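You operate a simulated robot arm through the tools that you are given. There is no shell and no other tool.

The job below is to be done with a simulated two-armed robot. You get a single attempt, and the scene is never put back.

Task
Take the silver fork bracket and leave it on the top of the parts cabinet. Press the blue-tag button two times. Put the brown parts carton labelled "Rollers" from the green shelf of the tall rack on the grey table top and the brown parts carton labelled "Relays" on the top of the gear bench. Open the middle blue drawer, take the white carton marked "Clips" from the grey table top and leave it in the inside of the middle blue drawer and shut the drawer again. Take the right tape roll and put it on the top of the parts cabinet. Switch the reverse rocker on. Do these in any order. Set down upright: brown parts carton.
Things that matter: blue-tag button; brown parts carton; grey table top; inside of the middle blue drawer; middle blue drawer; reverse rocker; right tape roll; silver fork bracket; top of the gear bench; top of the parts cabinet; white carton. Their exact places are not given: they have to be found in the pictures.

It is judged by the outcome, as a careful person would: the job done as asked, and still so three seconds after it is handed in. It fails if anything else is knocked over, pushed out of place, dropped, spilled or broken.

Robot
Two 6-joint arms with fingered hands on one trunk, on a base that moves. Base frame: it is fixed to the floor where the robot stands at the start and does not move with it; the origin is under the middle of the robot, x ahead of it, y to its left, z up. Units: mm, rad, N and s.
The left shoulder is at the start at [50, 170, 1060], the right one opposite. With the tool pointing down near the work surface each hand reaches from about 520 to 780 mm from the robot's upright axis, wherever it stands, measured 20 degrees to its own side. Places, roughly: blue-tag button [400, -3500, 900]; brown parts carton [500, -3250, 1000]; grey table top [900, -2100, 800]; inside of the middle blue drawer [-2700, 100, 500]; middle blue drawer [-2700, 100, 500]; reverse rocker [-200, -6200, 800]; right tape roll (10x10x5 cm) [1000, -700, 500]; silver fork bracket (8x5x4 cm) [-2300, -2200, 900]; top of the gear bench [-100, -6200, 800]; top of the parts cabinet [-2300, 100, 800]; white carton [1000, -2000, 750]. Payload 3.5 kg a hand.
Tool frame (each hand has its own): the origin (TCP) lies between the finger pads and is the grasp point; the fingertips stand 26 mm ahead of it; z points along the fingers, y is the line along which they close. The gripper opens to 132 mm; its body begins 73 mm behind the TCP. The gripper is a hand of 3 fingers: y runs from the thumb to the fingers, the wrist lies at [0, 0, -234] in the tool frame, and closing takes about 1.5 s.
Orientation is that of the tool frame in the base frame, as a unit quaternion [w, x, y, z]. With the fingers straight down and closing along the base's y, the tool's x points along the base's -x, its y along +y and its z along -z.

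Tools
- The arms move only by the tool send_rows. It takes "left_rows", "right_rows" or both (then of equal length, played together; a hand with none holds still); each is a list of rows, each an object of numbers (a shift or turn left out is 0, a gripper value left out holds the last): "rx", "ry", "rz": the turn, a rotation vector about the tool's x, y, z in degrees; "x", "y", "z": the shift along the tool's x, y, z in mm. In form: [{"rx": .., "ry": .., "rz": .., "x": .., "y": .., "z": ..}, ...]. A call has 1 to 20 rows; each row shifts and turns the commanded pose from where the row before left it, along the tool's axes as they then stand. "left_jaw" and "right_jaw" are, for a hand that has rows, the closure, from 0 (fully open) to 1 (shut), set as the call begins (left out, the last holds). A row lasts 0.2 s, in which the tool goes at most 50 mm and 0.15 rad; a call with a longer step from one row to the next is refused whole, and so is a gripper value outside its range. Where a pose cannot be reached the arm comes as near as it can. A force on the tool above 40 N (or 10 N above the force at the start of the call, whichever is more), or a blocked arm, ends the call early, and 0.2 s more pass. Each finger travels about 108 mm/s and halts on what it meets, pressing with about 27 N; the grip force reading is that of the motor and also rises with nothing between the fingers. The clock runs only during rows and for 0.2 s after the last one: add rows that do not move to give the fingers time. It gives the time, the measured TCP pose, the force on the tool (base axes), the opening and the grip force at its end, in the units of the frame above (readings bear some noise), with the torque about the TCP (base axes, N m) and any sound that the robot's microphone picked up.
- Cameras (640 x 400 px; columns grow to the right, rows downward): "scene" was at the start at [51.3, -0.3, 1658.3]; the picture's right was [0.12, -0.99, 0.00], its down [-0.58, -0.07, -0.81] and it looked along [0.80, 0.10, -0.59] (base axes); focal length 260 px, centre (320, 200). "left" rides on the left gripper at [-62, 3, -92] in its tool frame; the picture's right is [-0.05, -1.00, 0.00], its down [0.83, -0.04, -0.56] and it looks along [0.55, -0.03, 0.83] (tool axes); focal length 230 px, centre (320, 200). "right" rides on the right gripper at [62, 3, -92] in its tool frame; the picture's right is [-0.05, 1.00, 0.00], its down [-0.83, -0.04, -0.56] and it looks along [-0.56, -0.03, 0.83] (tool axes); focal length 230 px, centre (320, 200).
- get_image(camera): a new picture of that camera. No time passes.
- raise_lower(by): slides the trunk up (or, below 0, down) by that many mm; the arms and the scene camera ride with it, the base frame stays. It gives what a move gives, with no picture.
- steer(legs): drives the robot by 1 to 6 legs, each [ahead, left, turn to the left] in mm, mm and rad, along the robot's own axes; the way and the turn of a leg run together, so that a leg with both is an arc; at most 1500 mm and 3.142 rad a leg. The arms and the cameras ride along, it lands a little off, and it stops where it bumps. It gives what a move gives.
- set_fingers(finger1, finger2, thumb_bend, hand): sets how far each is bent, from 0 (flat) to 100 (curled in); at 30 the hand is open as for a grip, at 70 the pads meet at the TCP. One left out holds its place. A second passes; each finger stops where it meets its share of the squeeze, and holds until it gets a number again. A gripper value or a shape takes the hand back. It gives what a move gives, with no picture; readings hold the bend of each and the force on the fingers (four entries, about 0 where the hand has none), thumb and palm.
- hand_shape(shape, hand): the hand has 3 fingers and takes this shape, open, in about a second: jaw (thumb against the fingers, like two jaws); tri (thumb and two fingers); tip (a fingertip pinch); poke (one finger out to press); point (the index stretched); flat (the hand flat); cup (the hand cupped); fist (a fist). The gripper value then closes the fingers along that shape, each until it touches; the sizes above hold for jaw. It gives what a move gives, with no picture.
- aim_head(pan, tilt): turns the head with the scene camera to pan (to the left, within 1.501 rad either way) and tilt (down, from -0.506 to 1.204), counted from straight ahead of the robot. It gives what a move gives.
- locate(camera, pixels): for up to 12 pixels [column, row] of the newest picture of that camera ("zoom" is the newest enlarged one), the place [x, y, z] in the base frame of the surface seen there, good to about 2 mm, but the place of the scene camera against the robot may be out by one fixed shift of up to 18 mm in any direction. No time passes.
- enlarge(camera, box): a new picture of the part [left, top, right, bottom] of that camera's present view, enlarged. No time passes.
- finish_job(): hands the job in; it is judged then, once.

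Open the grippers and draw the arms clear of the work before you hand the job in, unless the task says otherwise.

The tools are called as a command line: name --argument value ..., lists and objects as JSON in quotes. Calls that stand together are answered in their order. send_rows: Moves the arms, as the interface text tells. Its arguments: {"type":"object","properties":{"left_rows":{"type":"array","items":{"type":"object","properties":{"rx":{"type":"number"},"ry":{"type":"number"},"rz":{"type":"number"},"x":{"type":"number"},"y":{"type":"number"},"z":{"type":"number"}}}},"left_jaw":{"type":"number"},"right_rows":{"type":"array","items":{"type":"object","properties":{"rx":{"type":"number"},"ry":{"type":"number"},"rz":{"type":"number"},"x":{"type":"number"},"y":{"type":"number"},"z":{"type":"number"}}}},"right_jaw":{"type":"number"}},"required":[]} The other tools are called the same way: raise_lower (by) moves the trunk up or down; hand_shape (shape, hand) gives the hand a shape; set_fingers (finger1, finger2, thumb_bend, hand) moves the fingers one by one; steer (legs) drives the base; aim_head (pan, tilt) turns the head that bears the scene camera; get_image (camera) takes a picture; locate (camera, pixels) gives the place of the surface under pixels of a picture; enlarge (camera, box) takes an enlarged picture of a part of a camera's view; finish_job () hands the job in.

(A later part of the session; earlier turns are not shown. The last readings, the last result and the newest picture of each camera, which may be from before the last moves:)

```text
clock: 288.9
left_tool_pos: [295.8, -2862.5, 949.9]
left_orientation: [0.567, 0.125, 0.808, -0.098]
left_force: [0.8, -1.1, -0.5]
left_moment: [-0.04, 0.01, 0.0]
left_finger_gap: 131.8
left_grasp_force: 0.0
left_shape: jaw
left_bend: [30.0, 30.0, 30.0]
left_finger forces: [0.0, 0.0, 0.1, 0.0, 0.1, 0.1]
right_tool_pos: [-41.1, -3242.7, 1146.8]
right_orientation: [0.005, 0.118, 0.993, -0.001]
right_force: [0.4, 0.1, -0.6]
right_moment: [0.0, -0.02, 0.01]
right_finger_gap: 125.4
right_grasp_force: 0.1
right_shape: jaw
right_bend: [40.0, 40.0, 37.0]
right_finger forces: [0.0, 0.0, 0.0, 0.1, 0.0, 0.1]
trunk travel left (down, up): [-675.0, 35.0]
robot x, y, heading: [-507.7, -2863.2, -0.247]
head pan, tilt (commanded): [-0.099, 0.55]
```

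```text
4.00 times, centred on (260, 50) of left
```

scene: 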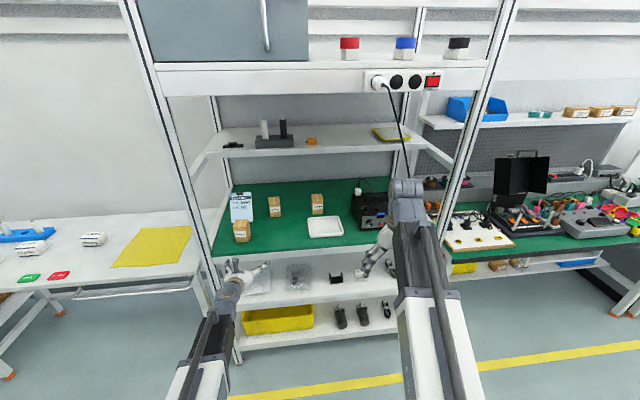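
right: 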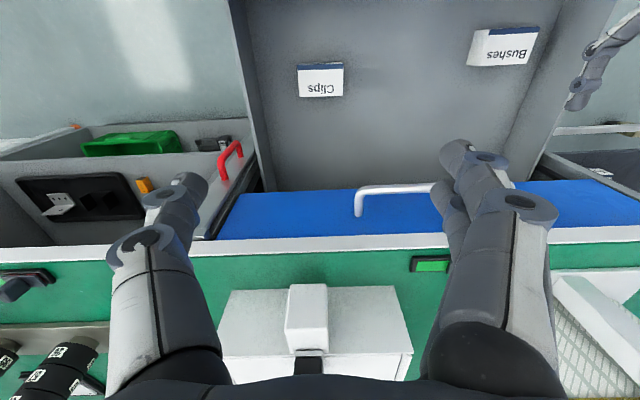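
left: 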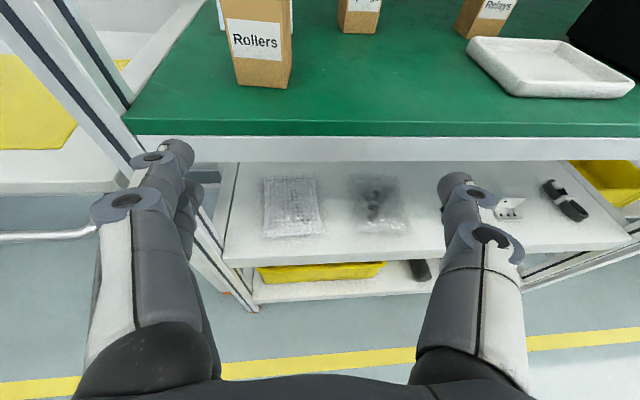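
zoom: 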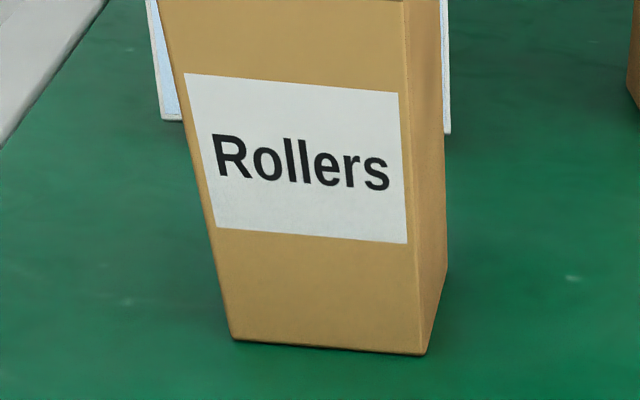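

Carton front spans (507,-2836)–(491,-2888), yaw ≈-0.31 (hand heading -0.325, good). I drive 110 ahead and 50 left, narrowing the jaw to ~92 mm.

steer --legs '[[110, 50, 0]]'

send_rows --left_rows '[{}, {}, {}]' --left_jaw 0.3

get_image --camera "left"

locate --camera "left" --pixels '[[300, 60], [340, 60], [310, 100], [330, 100], [280, 110], [350, 105]]'

```text
clock: 290.2
left_tool_pos: [415.0, -2842.9, 950.2]
left_orientation: [0.567, 0.124, 0.809, -0.098]
left_force: [-0.3, -0.1, 0.1]
left_moment: [0.01, 0.01, -0.03]
left_finger_gap: 131.6
left_grasp_force: 0.1
left_shape: jaw
left_bend: [30.0, 30.0, 30.0]
left_finger forces: [0.1, 0.0, 0.0, 0.0, 0.1, 0.0]
right_tool_pos: [77.3, -3220.4, 1146.1]
right_orientation: [0.004, 0.117, 0.993, 0.0]
right_force: [-0.3, -0.6, 0.0]
right_moment: [-0.02, 0.0, 0.0]
right_finger_gap: 125.4
right_grasp_force: 0.0
right_shape: jaw
right_bend: [40.0, 40.0, 37.0]
right_finger forces: [0.0, 0.0, 0.1, 0.1, 0.0, 0.1]
trunk travel left (down, up): [-675.0, 35.0]
robot x, y, heading: [-390.1, -2843.3, -0.245]
head pan, tilt (commanded): [-0.099, 0.55]
```

```text
clock: 291.0
left_tool_pos: [414.7, -2842.7, 950.2]
left_orientation: [0.568, 0.125, 0.808, -0.097]
left_force: [-0.1, -0.3, -0.9]
left_moment: [0.03, 0.01, -0.01]
left_finger_gap: 92.8
left_grasp_force: 0.1
left_shape: jaw
left_bend: [67.0, 67.0, 64.0]
left_finger forces: [0.0, 0.1, 0.0, 0.1, 0.1, 0.0]
right_tool_pos: [76.4, -3221.3, 1147.9]
right_orientation: [0.005, 0.117, 0.993, -0.001]
right_force: [0.3, 0.8, -0.6]
right_moment: [-0.04, 0.01, 0.04]
right_finger_gap: 125.2
right_grasp_force: 0.0
right_shape: jaw
right_bend: [40.0, 40.0, 37.0]
right_finger forces: [0.0, 0.0, 0.0, 0.0, 0.0, 0.1]
trunk travel left (down, up): [-675.0, 35.0]
robot x, y, heading: [-387.3, -2838.4, -0.251]
head pan, tilt (commanded): [-0.099, 0.55]
```

```text
taken
```

left: 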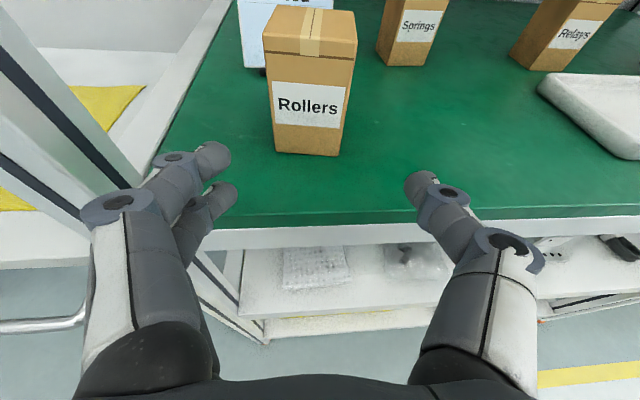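

```text
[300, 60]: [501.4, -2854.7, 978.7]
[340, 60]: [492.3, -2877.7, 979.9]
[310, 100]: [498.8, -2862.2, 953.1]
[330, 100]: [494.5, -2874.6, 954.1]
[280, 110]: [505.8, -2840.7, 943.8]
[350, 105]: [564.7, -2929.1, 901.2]
```

I measure the top face corners of Rollers.

locate --camera "left" --pixels '[[266, 42], [352, 50], [275, 9], [354, 13], [310, 30], [275, 150], [338, 153], [250, 30]]'

```text
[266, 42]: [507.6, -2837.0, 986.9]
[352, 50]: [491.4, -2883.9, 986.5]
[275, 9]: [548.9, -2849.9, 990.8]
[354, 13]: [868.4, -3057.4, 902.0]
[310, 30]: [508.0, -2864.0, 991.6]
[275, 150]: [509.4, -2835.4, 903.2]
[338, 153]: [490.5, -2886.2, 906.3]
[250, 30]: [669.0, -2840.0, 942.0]
```

Rollers' centre is ≈[522,-2869]: 110 mm ahead and 9 mm left of the TCP. I advance around it.

send_rows --left_rows '[{"x": -11.8, "y": 9, "z": 33}, {"x": -11.8, "z": 33}, {"x": -11.8, "z": 33}, {}]'

get_image --camera "left"

```text
clock: 292.0
left_tool_pos: [519.1, -2864.8, 950.0]
left_orientation: [0.567, 0.124, 0.808, -0.097]
left_force: [-0.6, -0.1, 0.1]
left_moment: [0.0, 0.0, -0.02]
left_finger_gap: 92.8
left_grasp_force: 0.1
left_shape: jaw
left_bend: [67.0, 67.0, 64.0]
left_finger forces: [0.0, 0.0, 0.1, 0.0, 0.1, 0.0]
right_tool_pos: [76.9, -3221.2, 1145.5]
right_orientation: [0.005, 0.117, 0.993, -0.001]
right_force: [0.1, 0.7, 0.2]
right_moment: [-0.04, -0.02, 0.02]
right_finger_gap: 125.1
right_grasp_force: 0.0
right_shape: jaw
right_bend: [40.0, 40.0, 37.0]
right_finger forces: [0.0, 0.1, 0.1, 0.0, 0.1, 0.1]
trunk travel left (down, up): [-675.0, 35.0]
robot x, y, heading: [-391.7, -2840.8, -0.243]
head pan, tilt (commanded): [-0.099, 0.55]
```

```text
taken
```

left: 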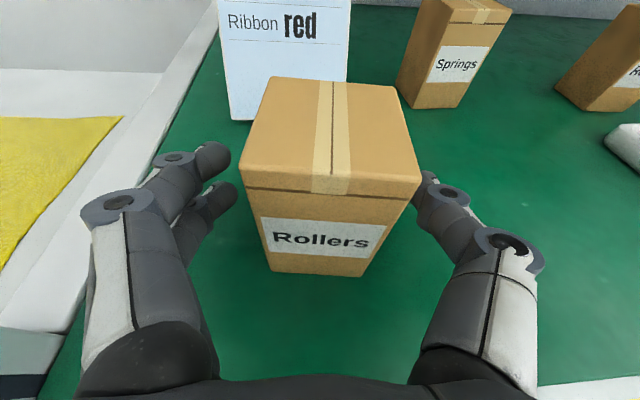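

The carton is between fingers and thumb. I close the gripper.

send_rows --left_rows '[{}, {}, {}, {}, {}, {}, {}]' --left_jaw 1.0

get_image --camera "left"

```text
clock: 293.6
left_tool_pos: [518.9, -2864.2, 950.4]
left_orientation: [0.567, 0.124, 0.809, -0.096]
left_force: [0.3, 0.0, 0.2]
left_moment: [0.02, -0.03, 0.01]
left_finger_gap: 49.7
left_grasp_force: 27.1
left_shape: jaw
left_bend: [73.0, 74.0, 70.0]
left_finger forces: [12.4, 12.3, 0.0, 0.0, 24.5, 0.0]
right_tool_pos: [76.8, -3219.7, 1145.7]
right_orientation: [0.005, 0.117, 0.993, -0.001]
right_force: [-0.1, -0.6, -0.3]
right_moment: [0.01, 0.0, 0.05]
right_finger_gap: 125.2
right_grasp_force: 0.0
right_shape: jaw
right_bend: [40.0, 40.0, 37.0]
right_finger forces: [0.0, 0.1, 0.0, 0.0, 0.0, 0.0]
trunk travel left (down, up): [-675.0, 35.0]
robot x, y, heading: [-389.1, -2842.9, -0.252]
head pan, tilt (commanded): [-0.099, 0.55]
```

```text
taken
```

left: 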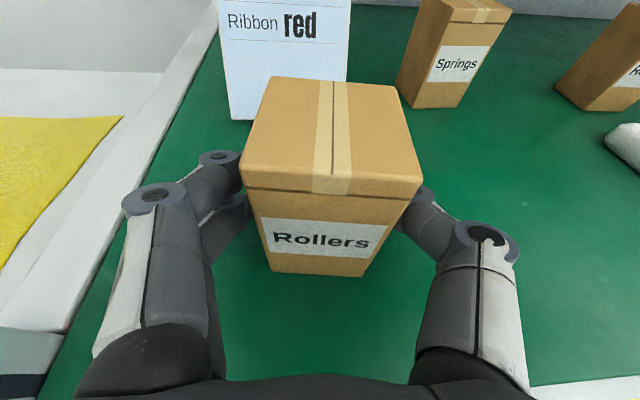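

Gripped (gap 49.7). I lift 30 mm and back the base away 350 mm.

send_rows --left_rows '[{"x": -14, "z": -5}, {"x": -14, "z": -5}, {}]'

steer --legs '[[-380, 0, 0]]'

get_image --camera "left"

get_image --camera "scene"

```text
clock: 294.4
left_tool_pos: [518.3, -2865.8, 980.0]
left_orientation: [0.568, 0.124, 0.808, -0.097]
left_force: [-0.6, 0.4, -1.5]
left_moment: [-0.01, 0.02, 0.01]
left_finger_gap: 49.8
left_grasp_force: 27.3
left_shape: jaw
left_bend: [74.0, 74.0, 70.0]
left_finger forces: [12.4, 12.2, 0.0, 0.0, 24.6, 0.0]
right_tool_pos: [77.9, -3220.6, 1146.7]
right_orientation: [0.005, 0.117, 0.993, 0.0]
right_force: [-0.1, -1.1, 1.0]
right_moment: [-0.01, 0.01, -0.02]
right_finger_gap: 125.4
right_grasp_force: 0.0
right_shape: jaw
right_bend: [40.0, 40.0, 37.0]
right_finger forces: [0.1, 0.1, 0.0, 0.1, 0.0, 0.0]
trunk travel left (down, up): [-675.0, 35.0]
robot x, y, heading: [-389.2, -2841.1, -0.245]
head pan, tilt (commanded): [-0.099, 0.55]
```

```text
clock: 296.7
left_tool_pos: [155.6, -2774.4, 979.8]
left_orientation: [0.567, 0.125, 0.808, -0.098]
left_force: [-0.2, -0.5, -1.7]
left_moment: [0.02, 0.0, -0.04]
left_finger_gap: 49.9
left_grasp_force: 27.0
left_shape: jaw
left_bend: [74.0, 74.0, 70.0]
left_finger forces: [12.4, 12.1, 0.1, 0.0, 24.6, 0.1]
right_tool_pos: [-286.5, -3130.2, 1146.5]
right_orientation: [0.005, 0.118, 0.993, -0.001]
right_force: [-0.2, 0.5, -0.4]
right_moment: [-0.01, -0.01, -0.02]
right_finger_gap: 125.4
right_grasp_force: 0.0
right_shape: jaw
right_bend: [40.0, 40.0, 37.0]
right_finger forces: [0.1, 0.1, 0.0, 0.0, 0.1, 0.1]
trunk travel left (down, up): [-675.0, 35.0]
robot x, y, heading: [-751.3, -2752.3, -0.249]
head pan, tilt (commanded): [-0.099, 0.55]
```

```text
taken
```

left: 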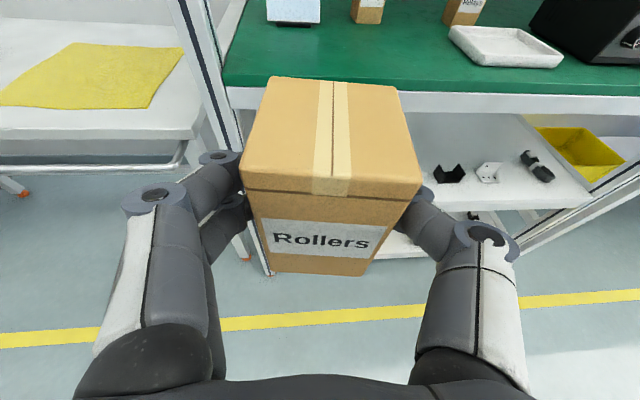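

```text
taken
```

scene: 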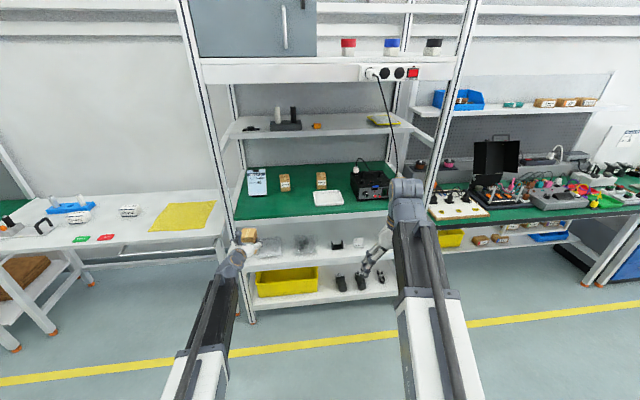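

I look at the grey table to choose a free spot; area around (140,235) right of the red card and in front of Shims seems free.

aim_head --pan 0.5 --tilt 0.55

get_image --camera "scene"

enlarge --camera "scene" --box '[140, 150, 400, 290]'

```text
clock: 297.7
left_tool_pos: [154.8, -2773.8, 980.1]
left_orientation: [0.567, 0.125, 0.808, -0.098]
left_force: [0.0, -0.5, -2.3]
left_moment: [0.03, 0.04, -0.03]
left_finger_gap: 49.8
left_grasp_force: 27.3
left_shape: jaw
left_bend: [74.0, 74.0, 70.0]
left_finger forces: [12.4, 12.2, 0.1, 0.0, 24.7, 0.0]
right_tool_pos: [-286.5, -3130.1, 1146.6]
right_orientation: [0.005, 0.118, 0.993, -0.001]
right_force: [-0.2, -0.6, 0.0]
right_moment: [0.02, 0.04, 0.03]
right_finger_gap: 125.5
right_grasp_force: 0.1
right_shape: jaw
right_bend: [40.0, 40.0, 37.0]
right_finger forces: [0.1, 0.1, 0.0, 0.0, 0.0, 0.0]
trunk travel left (down, up): [-675.0, 35.0]
robot x, y, heading: [-749.7, -2747.6, -0.247]
head pan, tilt (commanded): [0.499, 0.55]
```

```text
taken
```

scene: 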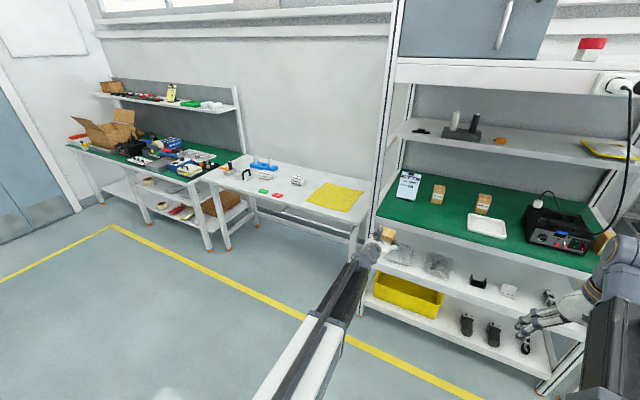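

```text
2.46 times, centred on (270, 220) of scene
```

zoom: 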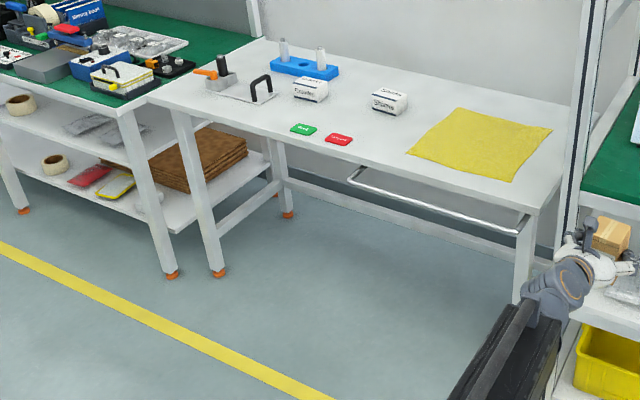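

I locate candidate free spots on the table.

locate --camera "zoom" --pixels '[[375, 135], [385, 145], [348, 110], [350, 85], [372, 112], [405, 112], [410, 150], [352, 142], [330, 105], [440, 95], [455, 105], [400, 170]]'

```text
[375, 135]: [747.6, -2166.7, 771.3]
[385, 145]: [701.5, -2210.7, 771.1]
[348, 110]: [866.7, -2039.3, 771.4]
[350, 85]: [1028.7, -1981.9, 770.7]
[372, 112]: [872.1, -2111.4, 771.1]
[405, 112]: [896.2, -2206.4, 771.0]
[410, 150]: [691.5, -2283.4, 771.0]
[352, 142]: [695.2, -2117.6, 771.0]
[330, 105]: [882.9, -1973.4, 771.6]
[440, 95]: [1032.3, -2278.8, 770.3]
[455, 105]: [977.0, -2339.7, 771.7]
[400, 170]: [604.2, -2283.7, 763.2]
```

I choose the spot around [752,-2180] on the bare grey top. I drive left 725 and ahead 400 with the carton held above the table height.

steer --legs '[[0, 725, 0], [410, 0, 0]]'

get_image --camera "left"

locate --camera "left" --pixels '[[320, 60], [100, 60], [200, 60], [450, 60], [500, 100], [200, 150], [480, 160], [330, 300]]'

```text
clock: 303.8
left_tool_pos: [736.0, -2192.2, 978.0]
left_orientation: [0.566, 0.129, 0.808, -0.101]
left_force: [-0.7, -1.2, -1.6]
left_moment: [-0.03, 0.0, -0.03]
left_finger_gap: 49.8
left_grasp_force: 27.0
left_shape: jaw
left_bend: [74.0, 74.0, 70.0]
left_finger forces: [12.4, 12.2, 0.0, 0.0, 24.7, 0.1]
right_tool_pos: [290.2, -2545.0, 1145.2]
right_orientation: [0.005, 0.123, 0.992, -0.001]
right_force: [0.4, 0.1, -0.4]
right_moment: [0.02, 0.05, 0.01]
right_finger_gap: 125.2
right_grasp_force: 0.0
right_shape: jaw
right_bend: [40.0, 40.0, 37.0]
right_finger forces: [0.0, 0.0, 0.0, 0.1, 0.1, 0.0]
trunk travel left (down, up): [-675.0, 35.0]
robot x, y, heading: [-167.7, -2159.8, -0.252]
head pan, tilt (commanded): [0.499, 0.55]
```

```text
taken
```

left: 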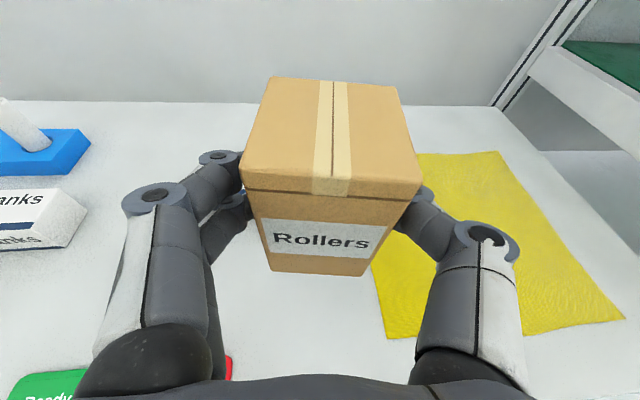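

```text
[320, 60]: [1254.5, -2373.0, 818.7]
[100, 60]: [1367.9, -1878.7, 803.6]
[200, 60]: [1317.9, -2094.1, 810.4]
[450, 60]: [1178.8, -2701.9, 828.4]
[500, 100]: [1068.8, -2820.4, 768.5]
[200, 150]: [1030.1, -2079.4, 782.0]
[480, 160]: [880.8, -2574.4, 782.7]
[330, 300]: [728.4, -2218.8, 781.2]
```

I check distances from the landing footprint to the yellow sheet's edge and the red card.

locate --camera "left" --pixels '[[378, 285], [384, 335], [229, 365], [290, 290], [300, 330], [340, 285], [80, 240]]'

get_image --camera "scene"

```text
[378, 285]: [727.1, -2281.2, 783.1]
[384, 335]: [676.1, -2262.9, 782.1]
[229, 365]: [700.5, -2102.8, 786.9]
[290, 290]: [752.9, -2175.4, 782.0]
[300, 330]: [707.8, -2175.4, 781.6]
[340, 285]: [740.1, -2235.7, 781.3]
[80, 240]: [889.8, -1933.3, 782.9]
```

```text
taken
```

scene: 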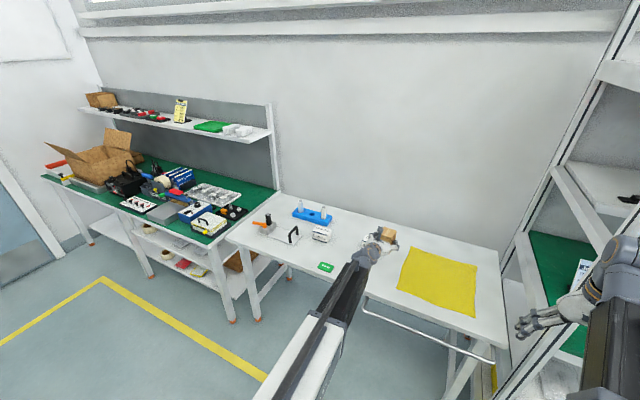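

Clearances are ≥60 mm. I lower the carton 138 mm, then finish in small steps.

send_rows --left_rows '[{"x": 43.3, "z": 15.5}, {"x": 43.3, "z": 15.5}, {"x": 43.3, "z": 15.5}, {"x": 4.7, "z": 1.7}, {}]'

send_rows --left_rows '[{"x": 2.8, "z": 1}, {"x": 1.9, "z": 0.7}, {}]'

```text
clock: 305.0
left_tool_pos: [731.8, -2194.2, 836.4]
left_orientation: [0.567, 0.129, 0.807, -0.101]
left_force: [0.0, 0.2, -1.8]
left_moment: [0.0, 0.03, 0.02]
left_finger_gap: 49.7
left_grasp_force: 27.0
left_shape: jaw
left_bend: [74.0, 74.0, 70.0]
left_finger forces: [12.3, 12.1, 0.0, 0.0, 24.4, 0.1]
right_tool_pos: [290.4, -2545.0, 1147.2]
right_orientation: [0.005, 0.123, 0.992, -0.001]
right_force: [-0.5, 0.8, -0.8]
right_moment: [0.02, 0.01, -0.01]
right_finger_gap: 125.5
right_grasp_force: 0.0
right_shape: jaw
right_bend: [40.0, 40.0, 37.0]
right_finger forces: [0.0, 0.1, 0.0, 0.1, 0.1, 0.1]
trunk travel left (down, up): [-675.0, 35.0]
robot x, y, heading: [-169.9, -2159.2, -0.256]
head pan, tilt (commanded): [0.499, 0.55]
```

```text
clock: 305.8
left_tool_pos: [732.2, -2194.6, 831.8]
left_orientation: [0.567, 0.129, 0.807, -0.1]
left_force: [0.0, -0.7, -1.3]
left_moment: [0.03, 0.04, -0.02]
left_finger_gap: 49.3
left_grasp_force: 26.2
left_shape: jaw
left_bend: [74.0, 74.0, 70.0]
left_finger forces: [12.3, 12.1, 0.1, 0.1, 24.5, 0.1]
right_tool_pos: [290.0, -2544.8, 1146.1]
right_orientation: [0.005, 0.122, 0.992, 0.0]
right_force: [-0.3, -0.3, 0.0]
right_moment: [-0.02, 0.0, 0.0]
right_finger_gap: 125.5
right_grasp_force: 0.1
right_shape: jaw
right_bend: [40.0, 40.0, 37.0]
right_finger forces: [0.1, 0.0, 0.0, 0.1, 0.0, 0.0]
trunk travel left (down, up): [-675.0, 35.0]
robot x, y, heading: [-175.3, -2161.2, -0.26]
head pan, tilt (commanded): [0.499, 0.55]
```

Not yet in contact; I continue in 1.5 mm steps.

send_rows --left_rows '[{"x": 1.4, "z": 0.5}, {"x": 1.4, "z": 0.5}, {}]'

```text
clock: 306.6
left_tool_pos: [733.3, -2195.3, 828.8]
left_orientation: [0.567, 0.128, 0.807, -0.1]
left_force: [1.3, 0.4, 5.1]
left_moment: [-0.02, -0.05, 0.03]
left_finger_gap: 49.8
left_grasp_force: 27.5
left_shape: jaw
left_bend: [73.0, 74.0, 70.0]
left_finger forces: [12.8, 12.6, 0.0, 0.0, 24.4, 0.0]
right_tool_pos: [291.1, -2544.7, 1146.9]
right_orientation: [0.004, 0.122, 0.992, 0.0]
right_force: [0.3, 0.7, 0.4]
right_moment: [0.0, -0.03, -0.02]
right_finger_gap: 125.1
right_grasp_force: 0.0
right_shape: jaw
right_bend: [40.0, 40.0, 37.0]
right_finger forces: [0.1, 0.1, 0.1, 0.0, 0.0, 0.0]
trunk travel left (down, up): [-675.0, 35.0]
robot x, y, heading: [-170.7, -2164.1, -0.255]
head pan, tilt (commanded): [0.499, 0.55]
```

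Contact (5 N). I release to ~92 mm and check before retreating.

send_rows --left_rows '[{}, {}, {}, {}, {}]' --left_jaw 0.3

get_image --camera "left"

```text
clock: 307.8
left_tool_pos: [733.0, -2196.0, 829.1]
left_orientation: [0.566, 0.13, 0.808, -0.101]
left_force: [0.8, 0.4, -1.0]
left_moment: [0.0, -0.02, 0.02]
left_finger_gap: 92.2
left_grasp_force: 0.1
left_shape: jaw
left_bend: [68.0, 68.0, 64.0]
left_finger forces: [0.0, 0.0, 0.0, 0.1, 0.1, 0.0]
right_tool_pos: [289.4, -2543.5, 1146.2]
right_orientation: [0.005, 0.122, 0.992, -0.001]
right_force: [0.0, -0.3, 0.1]
right_moment: [0.01, 0.01, 0.0]
right_finger_gap: 125.4
right_grasp_force: 0.0
right_shape: jaw
right_bend: [40.0, 40.0, 37.0]
right_finger forces: [0.0, 0.0, 0.0, 0.0, 0.1, 0.0]
trunk travel left (down, up): [-675.0, 35.0]
robot x, y, heading: [-172.0, -2162.9, -0.253]
head pan, tilt (commanded): [0.499, 0.55]
```

```text
taken
```

left: 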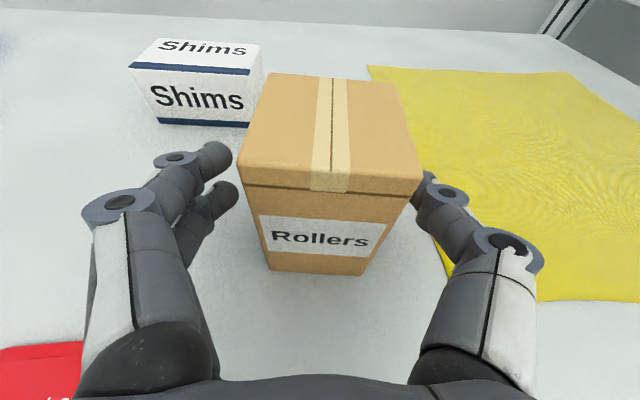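

Rollers stands upright on the grey table. I retreat the hand back 120 mm, then up, and back the base away.

send_rows --left_rows '[{"x": 12.8, "z": -37.9}, {"x": 12.8, "z": -37.9}, {"x": 12.8, "z": -37.9}, {"x": -38, "z": -13}, {"x": -38, "z": -13}, {"x": -38, "z": -13}, {}]'

steer --legs '[[-430, 0, 0]]'

get_image --camera "scene"

enlarge --camera "scene" --box '[180, 150, 400, 290]'

```text
clock: 309.4
left_tool_pos: [623.9, -2154.3, 949.9]
left_orientation: [0.567, 0.129, 0.808, -0.1]
left_force: [-0.7, -0.3, 0.5]
left_moment: [0.0, 0.0, 0.0]
left_finger_gap: 92.0
left_grasp_force: 0.0
left_shape: jaw
left_bend: [68.0, 68.0, 64.0]
left_finger forces: [0.0, 0.0, 0.1, 0.0, 0.0, 0.1]
right_tool_pos: [290.3, -2544.4, 1145.5]
right_orientation: [0.005, 0.123, 0.992, 0.0]
right_force: [-0.7, 0.3, 0.2]
right_moment: [-0.02, -0.05, 0.01]
right_finger_gap: 125.3
right_grasp_force: 0.0
right_shape: jaw
right_bend: [40.0, 40.0, 37.0]
right_finger forces: [0.0, 0.0, 0.0, 0.0, 0.0, 0.0]
trunk travel left (down, up): [-675.0, 35.0]
robot x, y, heading: [-169.6, -2163.6, -0.251]
head pan, tilt (commanded): [0.499, 0.55]
```

```text
clock: 312.0
left_tool_pos: [207.4, -2042.0, 950.5]
left_orientation: [0.567, 0.127, 0.808, -0.099]
left_force: [-0.1, 0.4, -0.3]
left_moment: [0.0, 0.0, 0.01]
left_finger_gap: 92.0
left_grasp_force: 0.2
left_shape: jaw
left_bend: [68.0, 68.0, 64.0]
left_finger forces: [0.0, 0.0, 0.0, 0.0, 0.1, 0.0]
right_tool_pos: [-125.0, -2434.4, 1146.0]
right_orientation: [0.005, 0.121, 0.993, -0.001]
right_force: [0.1, -0.7, 0.2]
right_moment: [-0.01, -0.02, -0.01]
right_finger_gap: 125.3
right_grasp_force: 0.1
right_shape: jaw
right_bend: [40.0, 40.0, 37.0]
right_finger forces: [0.0, 0.0, 0.0, 0.0, 0.0, 0.1]
trunk travel left (down, up): [-675.0, 35.0]
robot x, y, heading: [-584.8, -2055.3, -0.252]
head pan, tilt (commanded): [0.499, 0.55]
```

```text
taken
```

scene: 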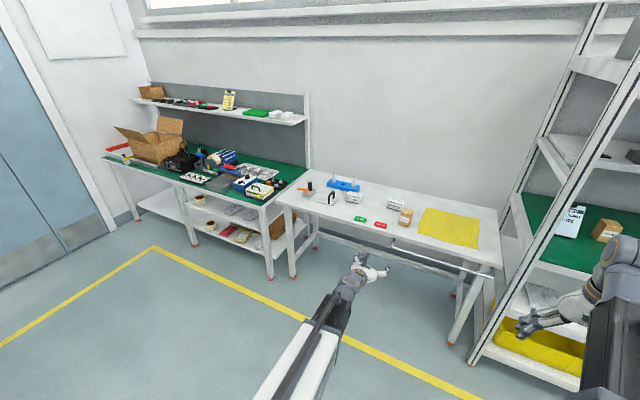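

```text
2.86 times, centred on (290, 220) of scene
```

zoom: 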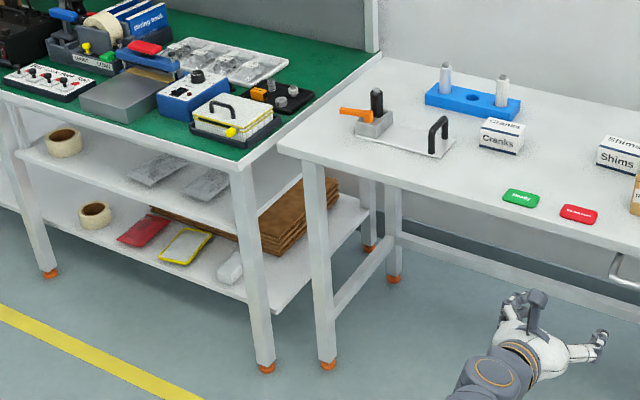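

Rollers is on the grey table at (405,216). Now Relays: I strafe right 1071 and move ahead 330, raising the hand slightly to clear the white tray.

steer --legs '[[0, -1071, 0], [330, 0, 0]]'

send_rows --left_rows '[{"x": -28, "z": -10}, {"x": -28, "z": -10}, {}]'

get_image --camera "left"

```text
clock: 319.3
left_tool_pos: [275.1, -3134.4, 951.0]
left_orientation: [0.568, 0.115, 0.81, -0.091]
left_force: [-0.2, -1.1, -0.2]
left_moment: [-0.01, 0.0, -0.03]
left_finger_gap: 92.0
left_grasp_force: 0.1
left_shape: jaw
left_bend: [68.0, 68.0, 64.0]
left_finger forces: [0.1, 0.0, 0.0, 0.1, 0.1, 0.1]
right_tool_pos: [-44.0, -3536.7, 1146.9]
right_orientation: [0.004, 0.105, 0.994, -0.001]
right_force: [0.1, -0.2, -0.5]
right_moment: [-0.03, 0.04, 0.0]
right_finger_gap: 125.4
right_grasp_force: 0.1
right_shape: jaw
right_bend: [40.0, 40.0, 37.0]
right_finger forces: [0.0, 0.1, 0.0, 0.0, 0.0, 0.1]
trunk travel left (down, up): [-675.0, 35.0]
robot x, y, heading: [-520.7, -3168.9, -0.223]
head pan, tilt (commanded): [0.499, 0.55]
```

```text
clock: 320.1
left_tool_pos: [273.8, -3134.4, 1010.5]
left_orientation: [0.569, 0.114, 0.809, -0.091]
left_force: [0.4, -0.4, 0.4]
left_moment: [-0.01, 0.02, -0.01]
left_finger_gap: 92.0
left_grasp_force: 0.1
left_shape: jaw
left_bend: [68.0, 68.0, 64.0]
left_finger forces: [0.0, 0.0, 0.1, 0.0, 0.1, 0.1]
right_tool_pos: [-44.6, -3536.3, 1146.7]
right_orientation: [0.005, 0.105, 0.994, 0.0]
right_force: [-0.4, 0.7, 0.2]
right_moment: [-0.04, 0.0, -0.01]
right_finger_gap: 125.5
right_grasp_force: 0.1
right_shape: jaw
right_bend: [40.0, 40.0, 37.0]
right_finger forces: [0.1, 0.0, 0.0, 0.0, 0.1, 0.1]
trunk travel left (down, up): [-675.0, 35.0]
robot x, y, heading: [-519.8, -3167.6, -0.218]
head pan, tilt (commanded): [0.499, 0.55]
```

```text
taken
```

left: 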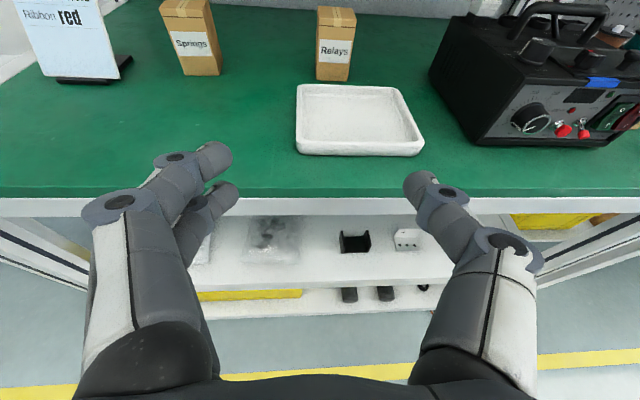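

Relays is at (335,45), behind the white tray. I measure it and the tray rim.

locate --camera "left" --pixels '[[320, 30], [352, 32], [320, 76], [346, 78], [335, 65], [337, 18], [322, 12], [352, 14], [300, 90], [405, 95], [420, 145], [300, 145]]'

enlarge --camera "left" --box '[280, 0, 440, 100]'

```text
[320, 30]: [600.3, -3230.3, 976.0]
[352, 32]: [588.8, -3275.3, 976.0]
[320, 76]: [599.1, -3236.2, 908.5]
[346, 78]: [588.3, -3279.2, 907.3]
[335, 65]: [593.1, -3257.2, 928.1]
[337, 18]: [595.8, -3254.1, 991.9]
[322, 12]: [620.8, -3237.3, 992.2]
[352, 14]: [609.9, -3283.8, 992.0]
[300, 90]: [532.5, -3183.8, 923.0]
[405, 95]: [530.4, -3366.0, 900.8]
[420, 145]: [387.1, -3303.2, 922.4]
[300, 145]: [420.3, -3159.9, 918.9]
```

```text
4.00 times, centred on (360, 50) of left
```

zoom: 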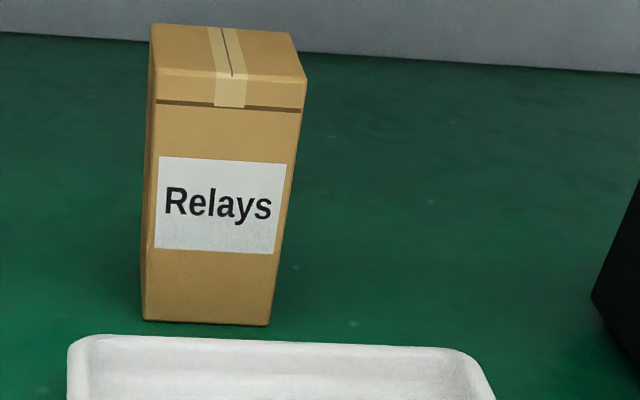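

Relays' centre is ≈[617,-3261], top z 992; tray rim z≈923. I drive 240 ahead and 35 right with the hand at z≈1010 above the tray.

steer --legs '[[240, -35, 0]]'

get_image --camera "left"

locate --camera "left" --pixels '[[300, 80], [350, 80], [310, 120], [340, 120], [320, 60], [300, 140]]'

```text
clock: 321.9
left_tool_pos: [506.5, -3226.8, 1008.4]
left_orientation: [0.568, 0.116, 0.809, -0.091]
left_force: [-0.4, 0.3, -0.1]
left_moment: [0.0, 0.02, 0.0]
left_finger_gap: 92.3
left_grasp_force: 0.1
left_shape: jaw
left_bend: [68.0, 68.0, 64.0]
left_finger forces: [0.0, 0.1, 0.0, 0.0, 0.1, 0.0]
right_tool_pos: [185.4, -3627.0, 1146.3]
right_orientation: [0.003, 0.106, 0.994, -0.001]
right_force: [-0.1, 0.6, 0.1]
right_moment: [-0.02, 0.04, -0.03]
right_finger_gap: 125.5
right_grasp_force: 0.1
right_shape: jaw
right_bend: [40.0, 40.0, 37.0]
right_finger forces: [0.1, 0.0, 0.0, 0.0, 0.0, 0.1]
trunk travel left (down, up): [-675.0, 35.0]
robot x, y, heading: [-288.8, -3258.4, -0.225]
head pan, tilt (commanded): [0.499, 0.55]
```

```text
taken
```

left: 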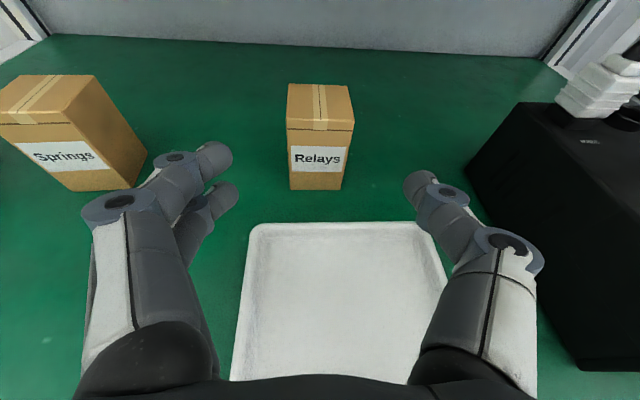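

```text
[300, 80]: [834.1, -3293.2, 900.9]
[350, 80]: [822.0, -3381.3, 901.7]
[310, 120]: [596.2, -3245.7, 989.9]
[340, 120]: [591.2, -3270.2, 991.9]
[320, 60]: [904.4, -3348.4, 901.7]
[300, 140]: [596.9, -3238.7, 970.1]
```

Relays is centred ahead by 116 mm. I advance 108 mm above the tray, then descend beside the carton.

send_rows --left_rows '[{"x": -12.1, "z": 33.9}, {"x": -12.1, "z": 33.9}, {"x": -12.1, "z": 33.9}, {}]'

get_image --camera "left"

```text
clock: 322.9
left_tool_pos: [609.2, -3256.8, 1009.5]
left_orientation: [0.569, 0.116, 0.809, -0.091]
left_force: [0.2, 0.5, -0.1]
left_moment: [0.02, 0.01, 0.07]
left_finger_gap: 92.2
left_grasp_force: 0.0
left_shape: jaw
left_bend: [68.0, 68.0, 64.0]
left_finger forces: [0.0, 0.0, 0.0, 0.0, 0.0, 0.0]
right_tool_pos: [184.1, -3627.1, 1145.9]
right_orientation: [0.005, 0.107, 0.994, 0.0]
right_force: [0.1, 0.2, 0.1]
right_moment: [-0.02, 0.0, -0.01]
right_finger_gap: 125.1
right_grasp_force: 0.1
right_shape: jaw
right_bend: [40.0, 40.0, 37.0]
right_finger forces: [0.1, 0.0, 0.1, 0.1, 0.0, 0.0]
trunk travel left (down, up): [-675.0, 35.0]
robot x, y, heading: [-286.0, -3253.2, -0.221]
head pan, tilt (commanded): [0.499, 0.55]
```

```text
taken
```

left: 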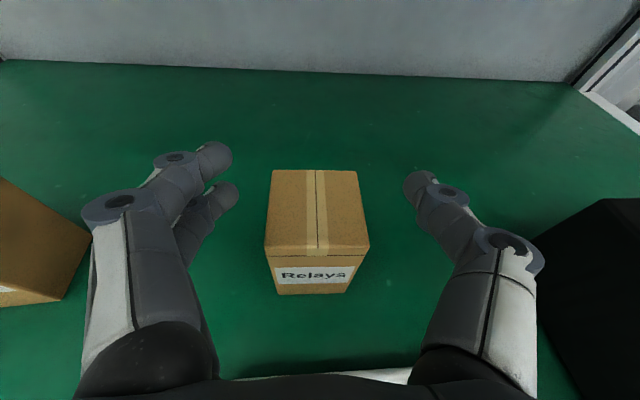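

Well centred. I descend 48 mm and close.

send_rows --left_rows '[{"x": 22.6, "z": 8.1}, {"x": 22.6, "z": 8.1}, {}]'

send_rows --left_rows '[{}, {}, {}, {}, {}, {}, {}]' --left_jaw 1.0

get_image --camera "left"

```text
clock: 323.7
left_tool_pos: [608.5, -3258.4, 961.4]
left_orientation: [0.569, 0.116, 0.809, -0.091]
left_force: [0.1, 1.0, 0.1]
left_moment: [-0.01, 0.01, 0.04]
left_finger_gap: 92.2
left_grasp_force: 0.2
left_shape: jaw
left_bend: [68.0, 68.0, 64.0]
left_finger forces: [0.1, 0.0, 0.1, 0.1, 0.0, 0.0]
right_tool_pos: [184.9, -3626.5, 1145.7]
right_orientation: [0.006, 0.108, 0.994, 0.0]
right_force: [-0.3, 0.0, 0.7]
right_moment: [0.02, 0.01, 0.0]
right_finger_gap: 125.3
right_grasp_force: 0.0
right_shape: jaw
right_bend: [40.0, 40.0, 37.0]
right_finger forces: [0.1, 0.0, 0.0, 0.0, 0.1, 0.0]
trunk travel left (down, up): [-675.0, 35.0]
robot x, y, heading: [-291.9, -3255.3, -0.227]
head pan, tilt (commanded): [0.499, 0.55]
```

```text
clock: 325.3
left_tool_pos: [608.8, -3258.1, 961.4]
left_orientation: [0.569, 0.116, 0.809, -0.092]
left_force: [0.9, 0.0, 0.2]
left_moment: [0.01, 0.0, 0.0]
left_finger_gap: 49.5
left_grasp_force: 26.6
left_shape: jaw
left_bend: [73.0, 73.0, 70.0]
left_finger forces: [12.2, 12.2, 0.0, 0.0, 24.6, 0.1]
right_tool_pos: [184.3, -3626.8, 1145.6]
right_orientation: [0.006, 0.107, 0.994, -0.001]
right_force: [0.2, -0.9, 0.9]
right_moment: [0.03, -0.01, 0.01]
right_finger_gap: 125.2
right_grasp_force: 0.0
right_shape: jaw
right_bend: [40.0, 40.0, 37.0]
right_finger forces: [0.0, 0.0, 0.0, 0.0, 0.0, 0.0]
trunk travel left (down, up): [-675.0, 35.0]
robot x, y, heading: [-289.2, -3253.6, -0.227]
head pan, tilt (commanded): [0.499, 0.55]
```

```text
taken
```

left: 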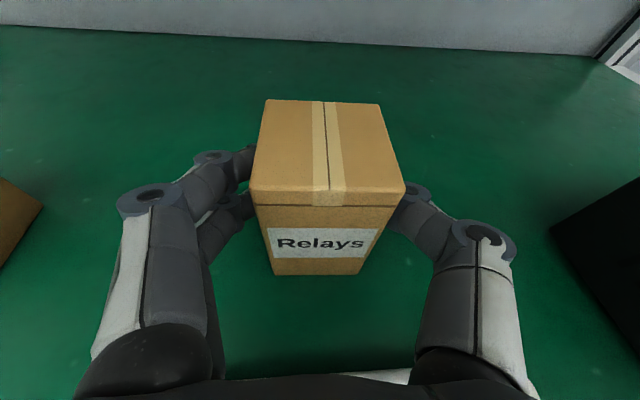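

Gripped. I lift 75 mm to clear the tray, then back the base out 420 mm.

send_rows --left_rows '[{"x": -18, "z": -6.5}, {"x": -28, "z": -10}, {"x": -25, "z": -9}, {}]'

steer --legs '[[-420, 0, 0]]'

aim_head --pan -0.9 --tilt 0.45

get_image --camera "scene"

get_image --camera "left"

```text
clock: 326.3
left_tool_pos: [607.3, -3256.3, 1037.3]
left_orientation: [0.569, 0.117, 0.809, -0.093]
left_force: [-0.7, -0.5, -1.9]
left_moment: [0.04, 0.02, 0.01]
left_finger_gap: 49.8
left_grasp_force: 26.8
left_shape: jaw
left_bend: [73.0, 73.0, 70.0]
left_finger forces: [12.2, 12.2, 0.0, 0.0, 24.6, 0.0]
right_tool_pos: [183.4, -3625.6, 1146.4]
right_orientation: [0.006, 0.107, 0.994, 0.0]
right_force: [0.7, 0.0, -0.8]
right_moment: [0.01, 0.01, -0.04]
right_finger_gap: 125.2
right_grasp_force: 0.0
right_shape: jaw
right_bend: [40.0, 40.0, 37.0]
right_finger forces: [0.0, 0.1, 0.1, 0.1, 0.0, 0.0]
trunk travel left (down, up): [-675.0, 35.0]
robot x, y, heading: [-291.7, -3255.0, -0.225]
head pan, tilt (commanded): [0.499, 0.55]
```

```text
clock: 328.9
left_tool_pos: [204.9, -3162.5, 1037.0]
left_orientation: [0.568, 0.115, 0.809, -0.091]
left_force: [-1.0, -0.4, -2.2]
left_moment: [0.0, 0.05, -0.01]
left_finger_gap: 49.8
left_grasp_force: 27.1
left_shape: jaw
left_bend: [73.0, 73.0, 70.0]
left_finger forces: [12.4, 12.1, 0.0, 0.1, 24.6, 0.0]
right_tool_pos: [-218.6, -3533.7, 1146.7]
right_orientation: [0.005, 0.106, 0.994, -0.001]
right_force: [0.2, -0.8, 0.2]
right_moment: [0.04, -0.02, 0.0]
right_finger_gap: 125.3
right_grasp_force: 0.1
right_shape: jaw
right_bend: [40.0, 40.0, 37.0]
right_finger forces: [0.1, 0.0, 0.0, 0.1, 0.1, 0.1]
trunk travel left (down, up): [-675.0, 35.0]
robot x, y, heading: [-698.2, -3165.6, -0.223]
head pan, tilt (commanded): [0.499, 0.55]
```

```text
clock: 330.4
left_tool_pos: [204.3, -3162.0, 1036.9]
left_orientation: [0.569, 0.115, 0.809, -0.09]
left_force: [0.3, -0.3, -1.3]
left_moment: [0.02, -0.01, -0.02]
left_finger_gap: 49.9
left_grasp_force: 27.0
left_shape: jaw
left_bend: [73.0, 73.0, 70.0]
left_finger forces: [12.3, 12.2, 0.1, 0.0, 24.6, 0.0]
right_tool_pos: [-217.4, -3532.7, 1146.7]
right_orientation: [0.004, 0.106, 0.994, 0.0]
right_force: [-0.1, 0.5, 1.0]
right_moment: [0.0, 0.0, -0.01]
right_finger_gap: 125.1
right_grasp_force: 0.2
right_shape: jaw
right_bend: [40.0, 40.0, 37.0]
right_finger forces: [0.0, 0.0, 0.1, 0.0, 0.0, 0.1]
trunk travel left (down, up): [-675.0, 35.0]
robot x, y, heading: [-696.5, -3163.8, -0.223]
head pan, tilt (commanded): [-0.901, 0.45]
```

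```text
taken
```

scene: 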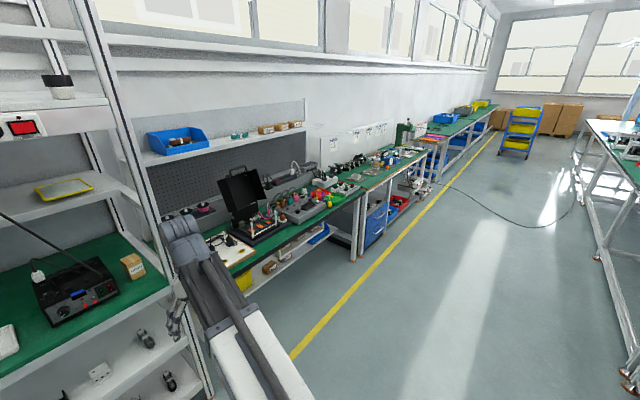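

```text
taken
```

left: 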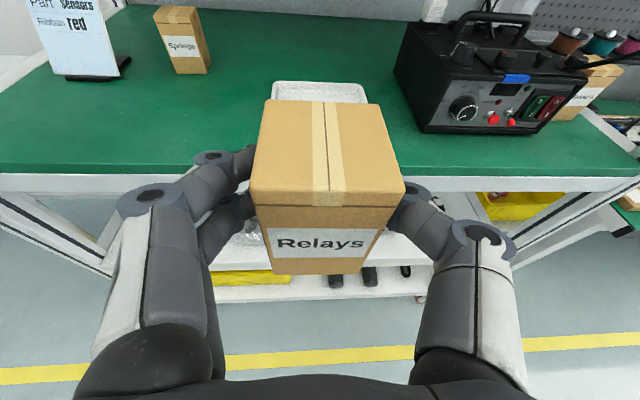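

The gear bench lies further down the aisle on the left side. I check aisle clearance and the floor cable before strafing.

locate --camera "scene" --pixels '[[600, 265], [580, 205], [450, 185], [530, 210], [575, 195], [360, 258], [410, 205], [440, 180], [395, 145], [415, 125], [500, 105], [345, 185]]'

enlarge --camera "scene" --box '[300, 80, 500, 270]'

```text
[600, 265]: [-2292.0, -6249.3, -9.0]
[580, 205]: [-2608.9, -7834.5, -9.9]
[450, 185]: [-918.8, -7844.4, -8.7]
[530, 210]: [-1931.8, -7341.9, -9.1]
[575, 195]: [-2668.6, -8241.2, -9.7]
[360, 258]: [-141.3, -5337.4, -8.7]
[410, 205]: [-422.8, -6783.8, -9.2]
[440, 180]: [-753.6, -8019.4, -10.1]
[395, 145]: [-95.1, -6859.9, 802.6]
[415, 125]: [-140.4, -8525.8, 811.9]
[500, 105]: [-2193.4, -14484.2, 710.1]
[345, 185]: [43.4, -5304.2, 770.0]
```

```text
2.11 times, centred on (400, 175) of scene
```

zoom: 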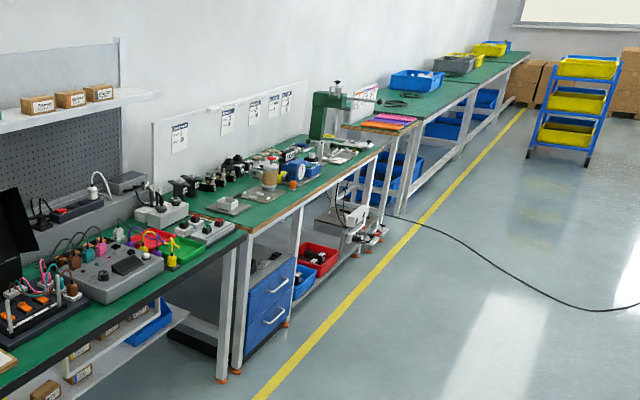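

The gear bench is the second bench (y ≈ -5340…-6900). The aisle is clear. I strafe right 2600 mm.

steer --legs '[[0, -1300, 0], [0, -1300, 0]]'

aim_head --pan -0.1 --tilt 0.6

get_image --camera "scene"

```text
clock: 343.1
left_tool_pos: [-356.3, -5697.5, 1036.4]
left_orientation: [0.569, 0.115, 0.809, -0.09]
left_force: [1.0, 0.1, -1.4]
left_moment: [0.02, 0.03, 0.02]
left_finger_gap: 50.0
left_grasp_force: 27.2
left_shape: jaw
left_bend: [73.0, 73.0, 70.0]
left_finger forces: [12.4, 12.2, 0.1, 0.0, 24.4, 0.1]
right_tool_pos: [-781.1, -6066.6, 1146.2]
right_orientation: [0.005, 0.106, 0.994, 0.0]
right_force: [-0.4, 0.0, -0.4]
right_moment: [-0.02, -0.01, -0.01]
right_finger_gap: 125.2
right_grasp_force: 0.1
right_shape: jaw
right_bend: [40.0, 40.0, 37.0]
right_finger forces: [0.0, 0.0, 0.0, 0.0, 0.0, 0.0]
trunk travel left (down, up): [-675.0, 35.0]
robot x, y, heading: [-1252.5, -5700.3, -0.222]
head pan, tilt (commanded): [-0.901, 0.45]
```

```text
clock: 344.2
left_tool_pos: [-358.3, -5696.3, 1035.8]
left_orientation: [0.568, 0.115, 0.81, -0.091]
left_force: [-0.3, 0.6, -1.6]
left_moment: [0.03, 0.06, -0.02]
left_finger_gap: 49.8
left_grasp_force: 27.0
left_shape: jaw
left_bend: [73.0, 73.0, 70.0]
left_finger forces: [12.3, 12.2, 0.1, 0.0, 24.5, 0.0]
right_tool_pos: [-780.9, -6066.8, 1147.3]
right_orientation: [0.005, 0.106, 0.994, -0.001]
right_force: [0.1, -0.1, -0.5]
right_moment: [0.02, -0.01, -0.02]
right_finger_gap: 125.3
right_grasp_force: 0.1
right_shape: jaw
right_bend: [40.0, 40.0, 37.0]
right_finger forces: [0.0, 0.1, 0.0, 0.1, 0.0, 0.1]
trunk travel left (down, up): [-675.0, 35.0]
robot x, y, heading: [-1253.6, -5702.3, -0.221]
head pan, tilt (commanded): [-0.099, 0.6]
```

```text
taken
```

scene: 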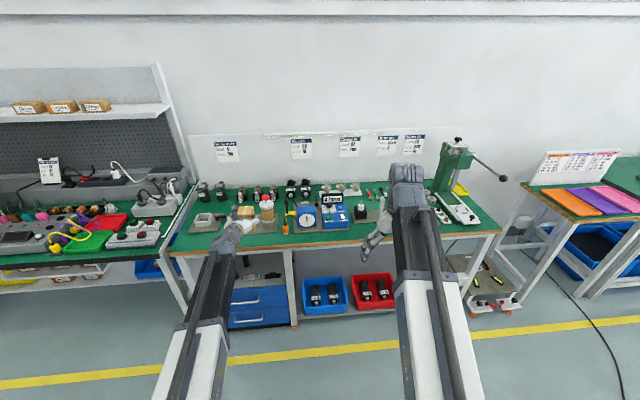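

I'm before the gear bench. I zoom in on its top to find the reverse rocker and a free spot.

enlarge --camera "scene" --box '[180, 160, 340, 260]'

enlarge --camera "scene" --box '[320, 140, 500, 260]'

```text
4.00 times, centred on (260, 210) of scene
```

zoom: 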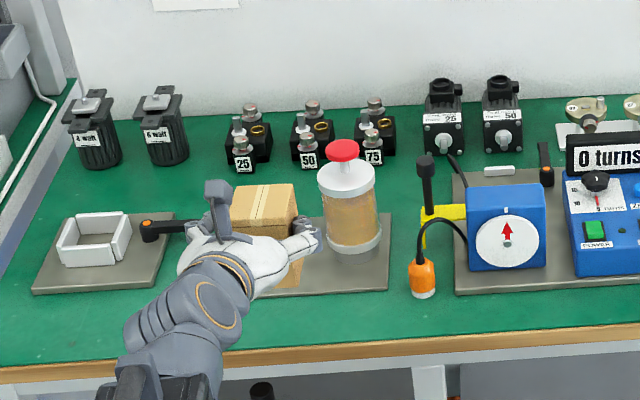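

```text
3.33 times, centred on (410, 200) of scene
```

zoom: 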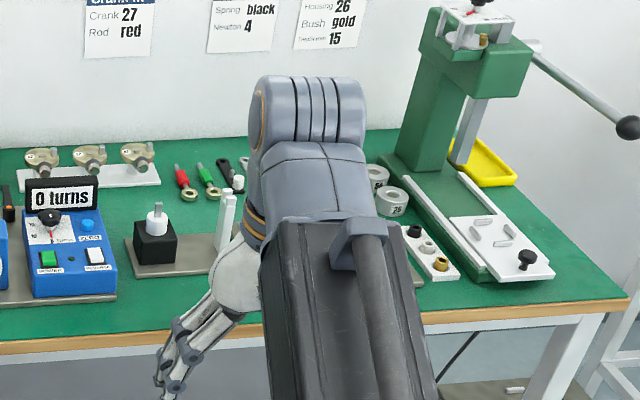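

The blue controller with "0 turns" shows a green and a white rocker. I zoom in on it.

enlarge --camera "scene" --box '[310, 185, 360, 235]'

locate --camera "zoom" --pixels '[[230, 270], [320, 250], [350, 265], [280, 200], [250, 160], [230, 330], [370, 320], [320, 300]]'

```text
8.00 times, centred on (335, 210) of scene
```

zoom: 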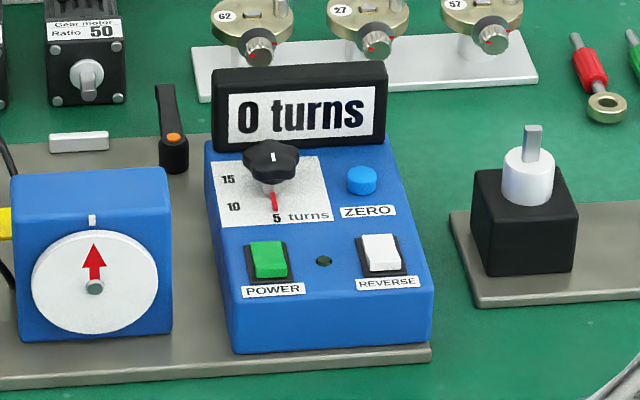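

```text
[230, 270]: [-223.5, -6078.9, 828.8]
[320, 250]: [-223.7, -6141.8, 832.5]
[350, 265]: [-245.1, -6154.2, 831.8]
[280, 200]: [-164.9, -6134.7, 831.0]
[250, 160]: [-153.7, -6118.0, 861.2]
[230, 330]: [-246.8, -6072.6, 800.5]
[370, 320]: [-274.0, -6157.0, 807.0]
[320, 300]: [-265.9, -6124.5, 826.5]
```

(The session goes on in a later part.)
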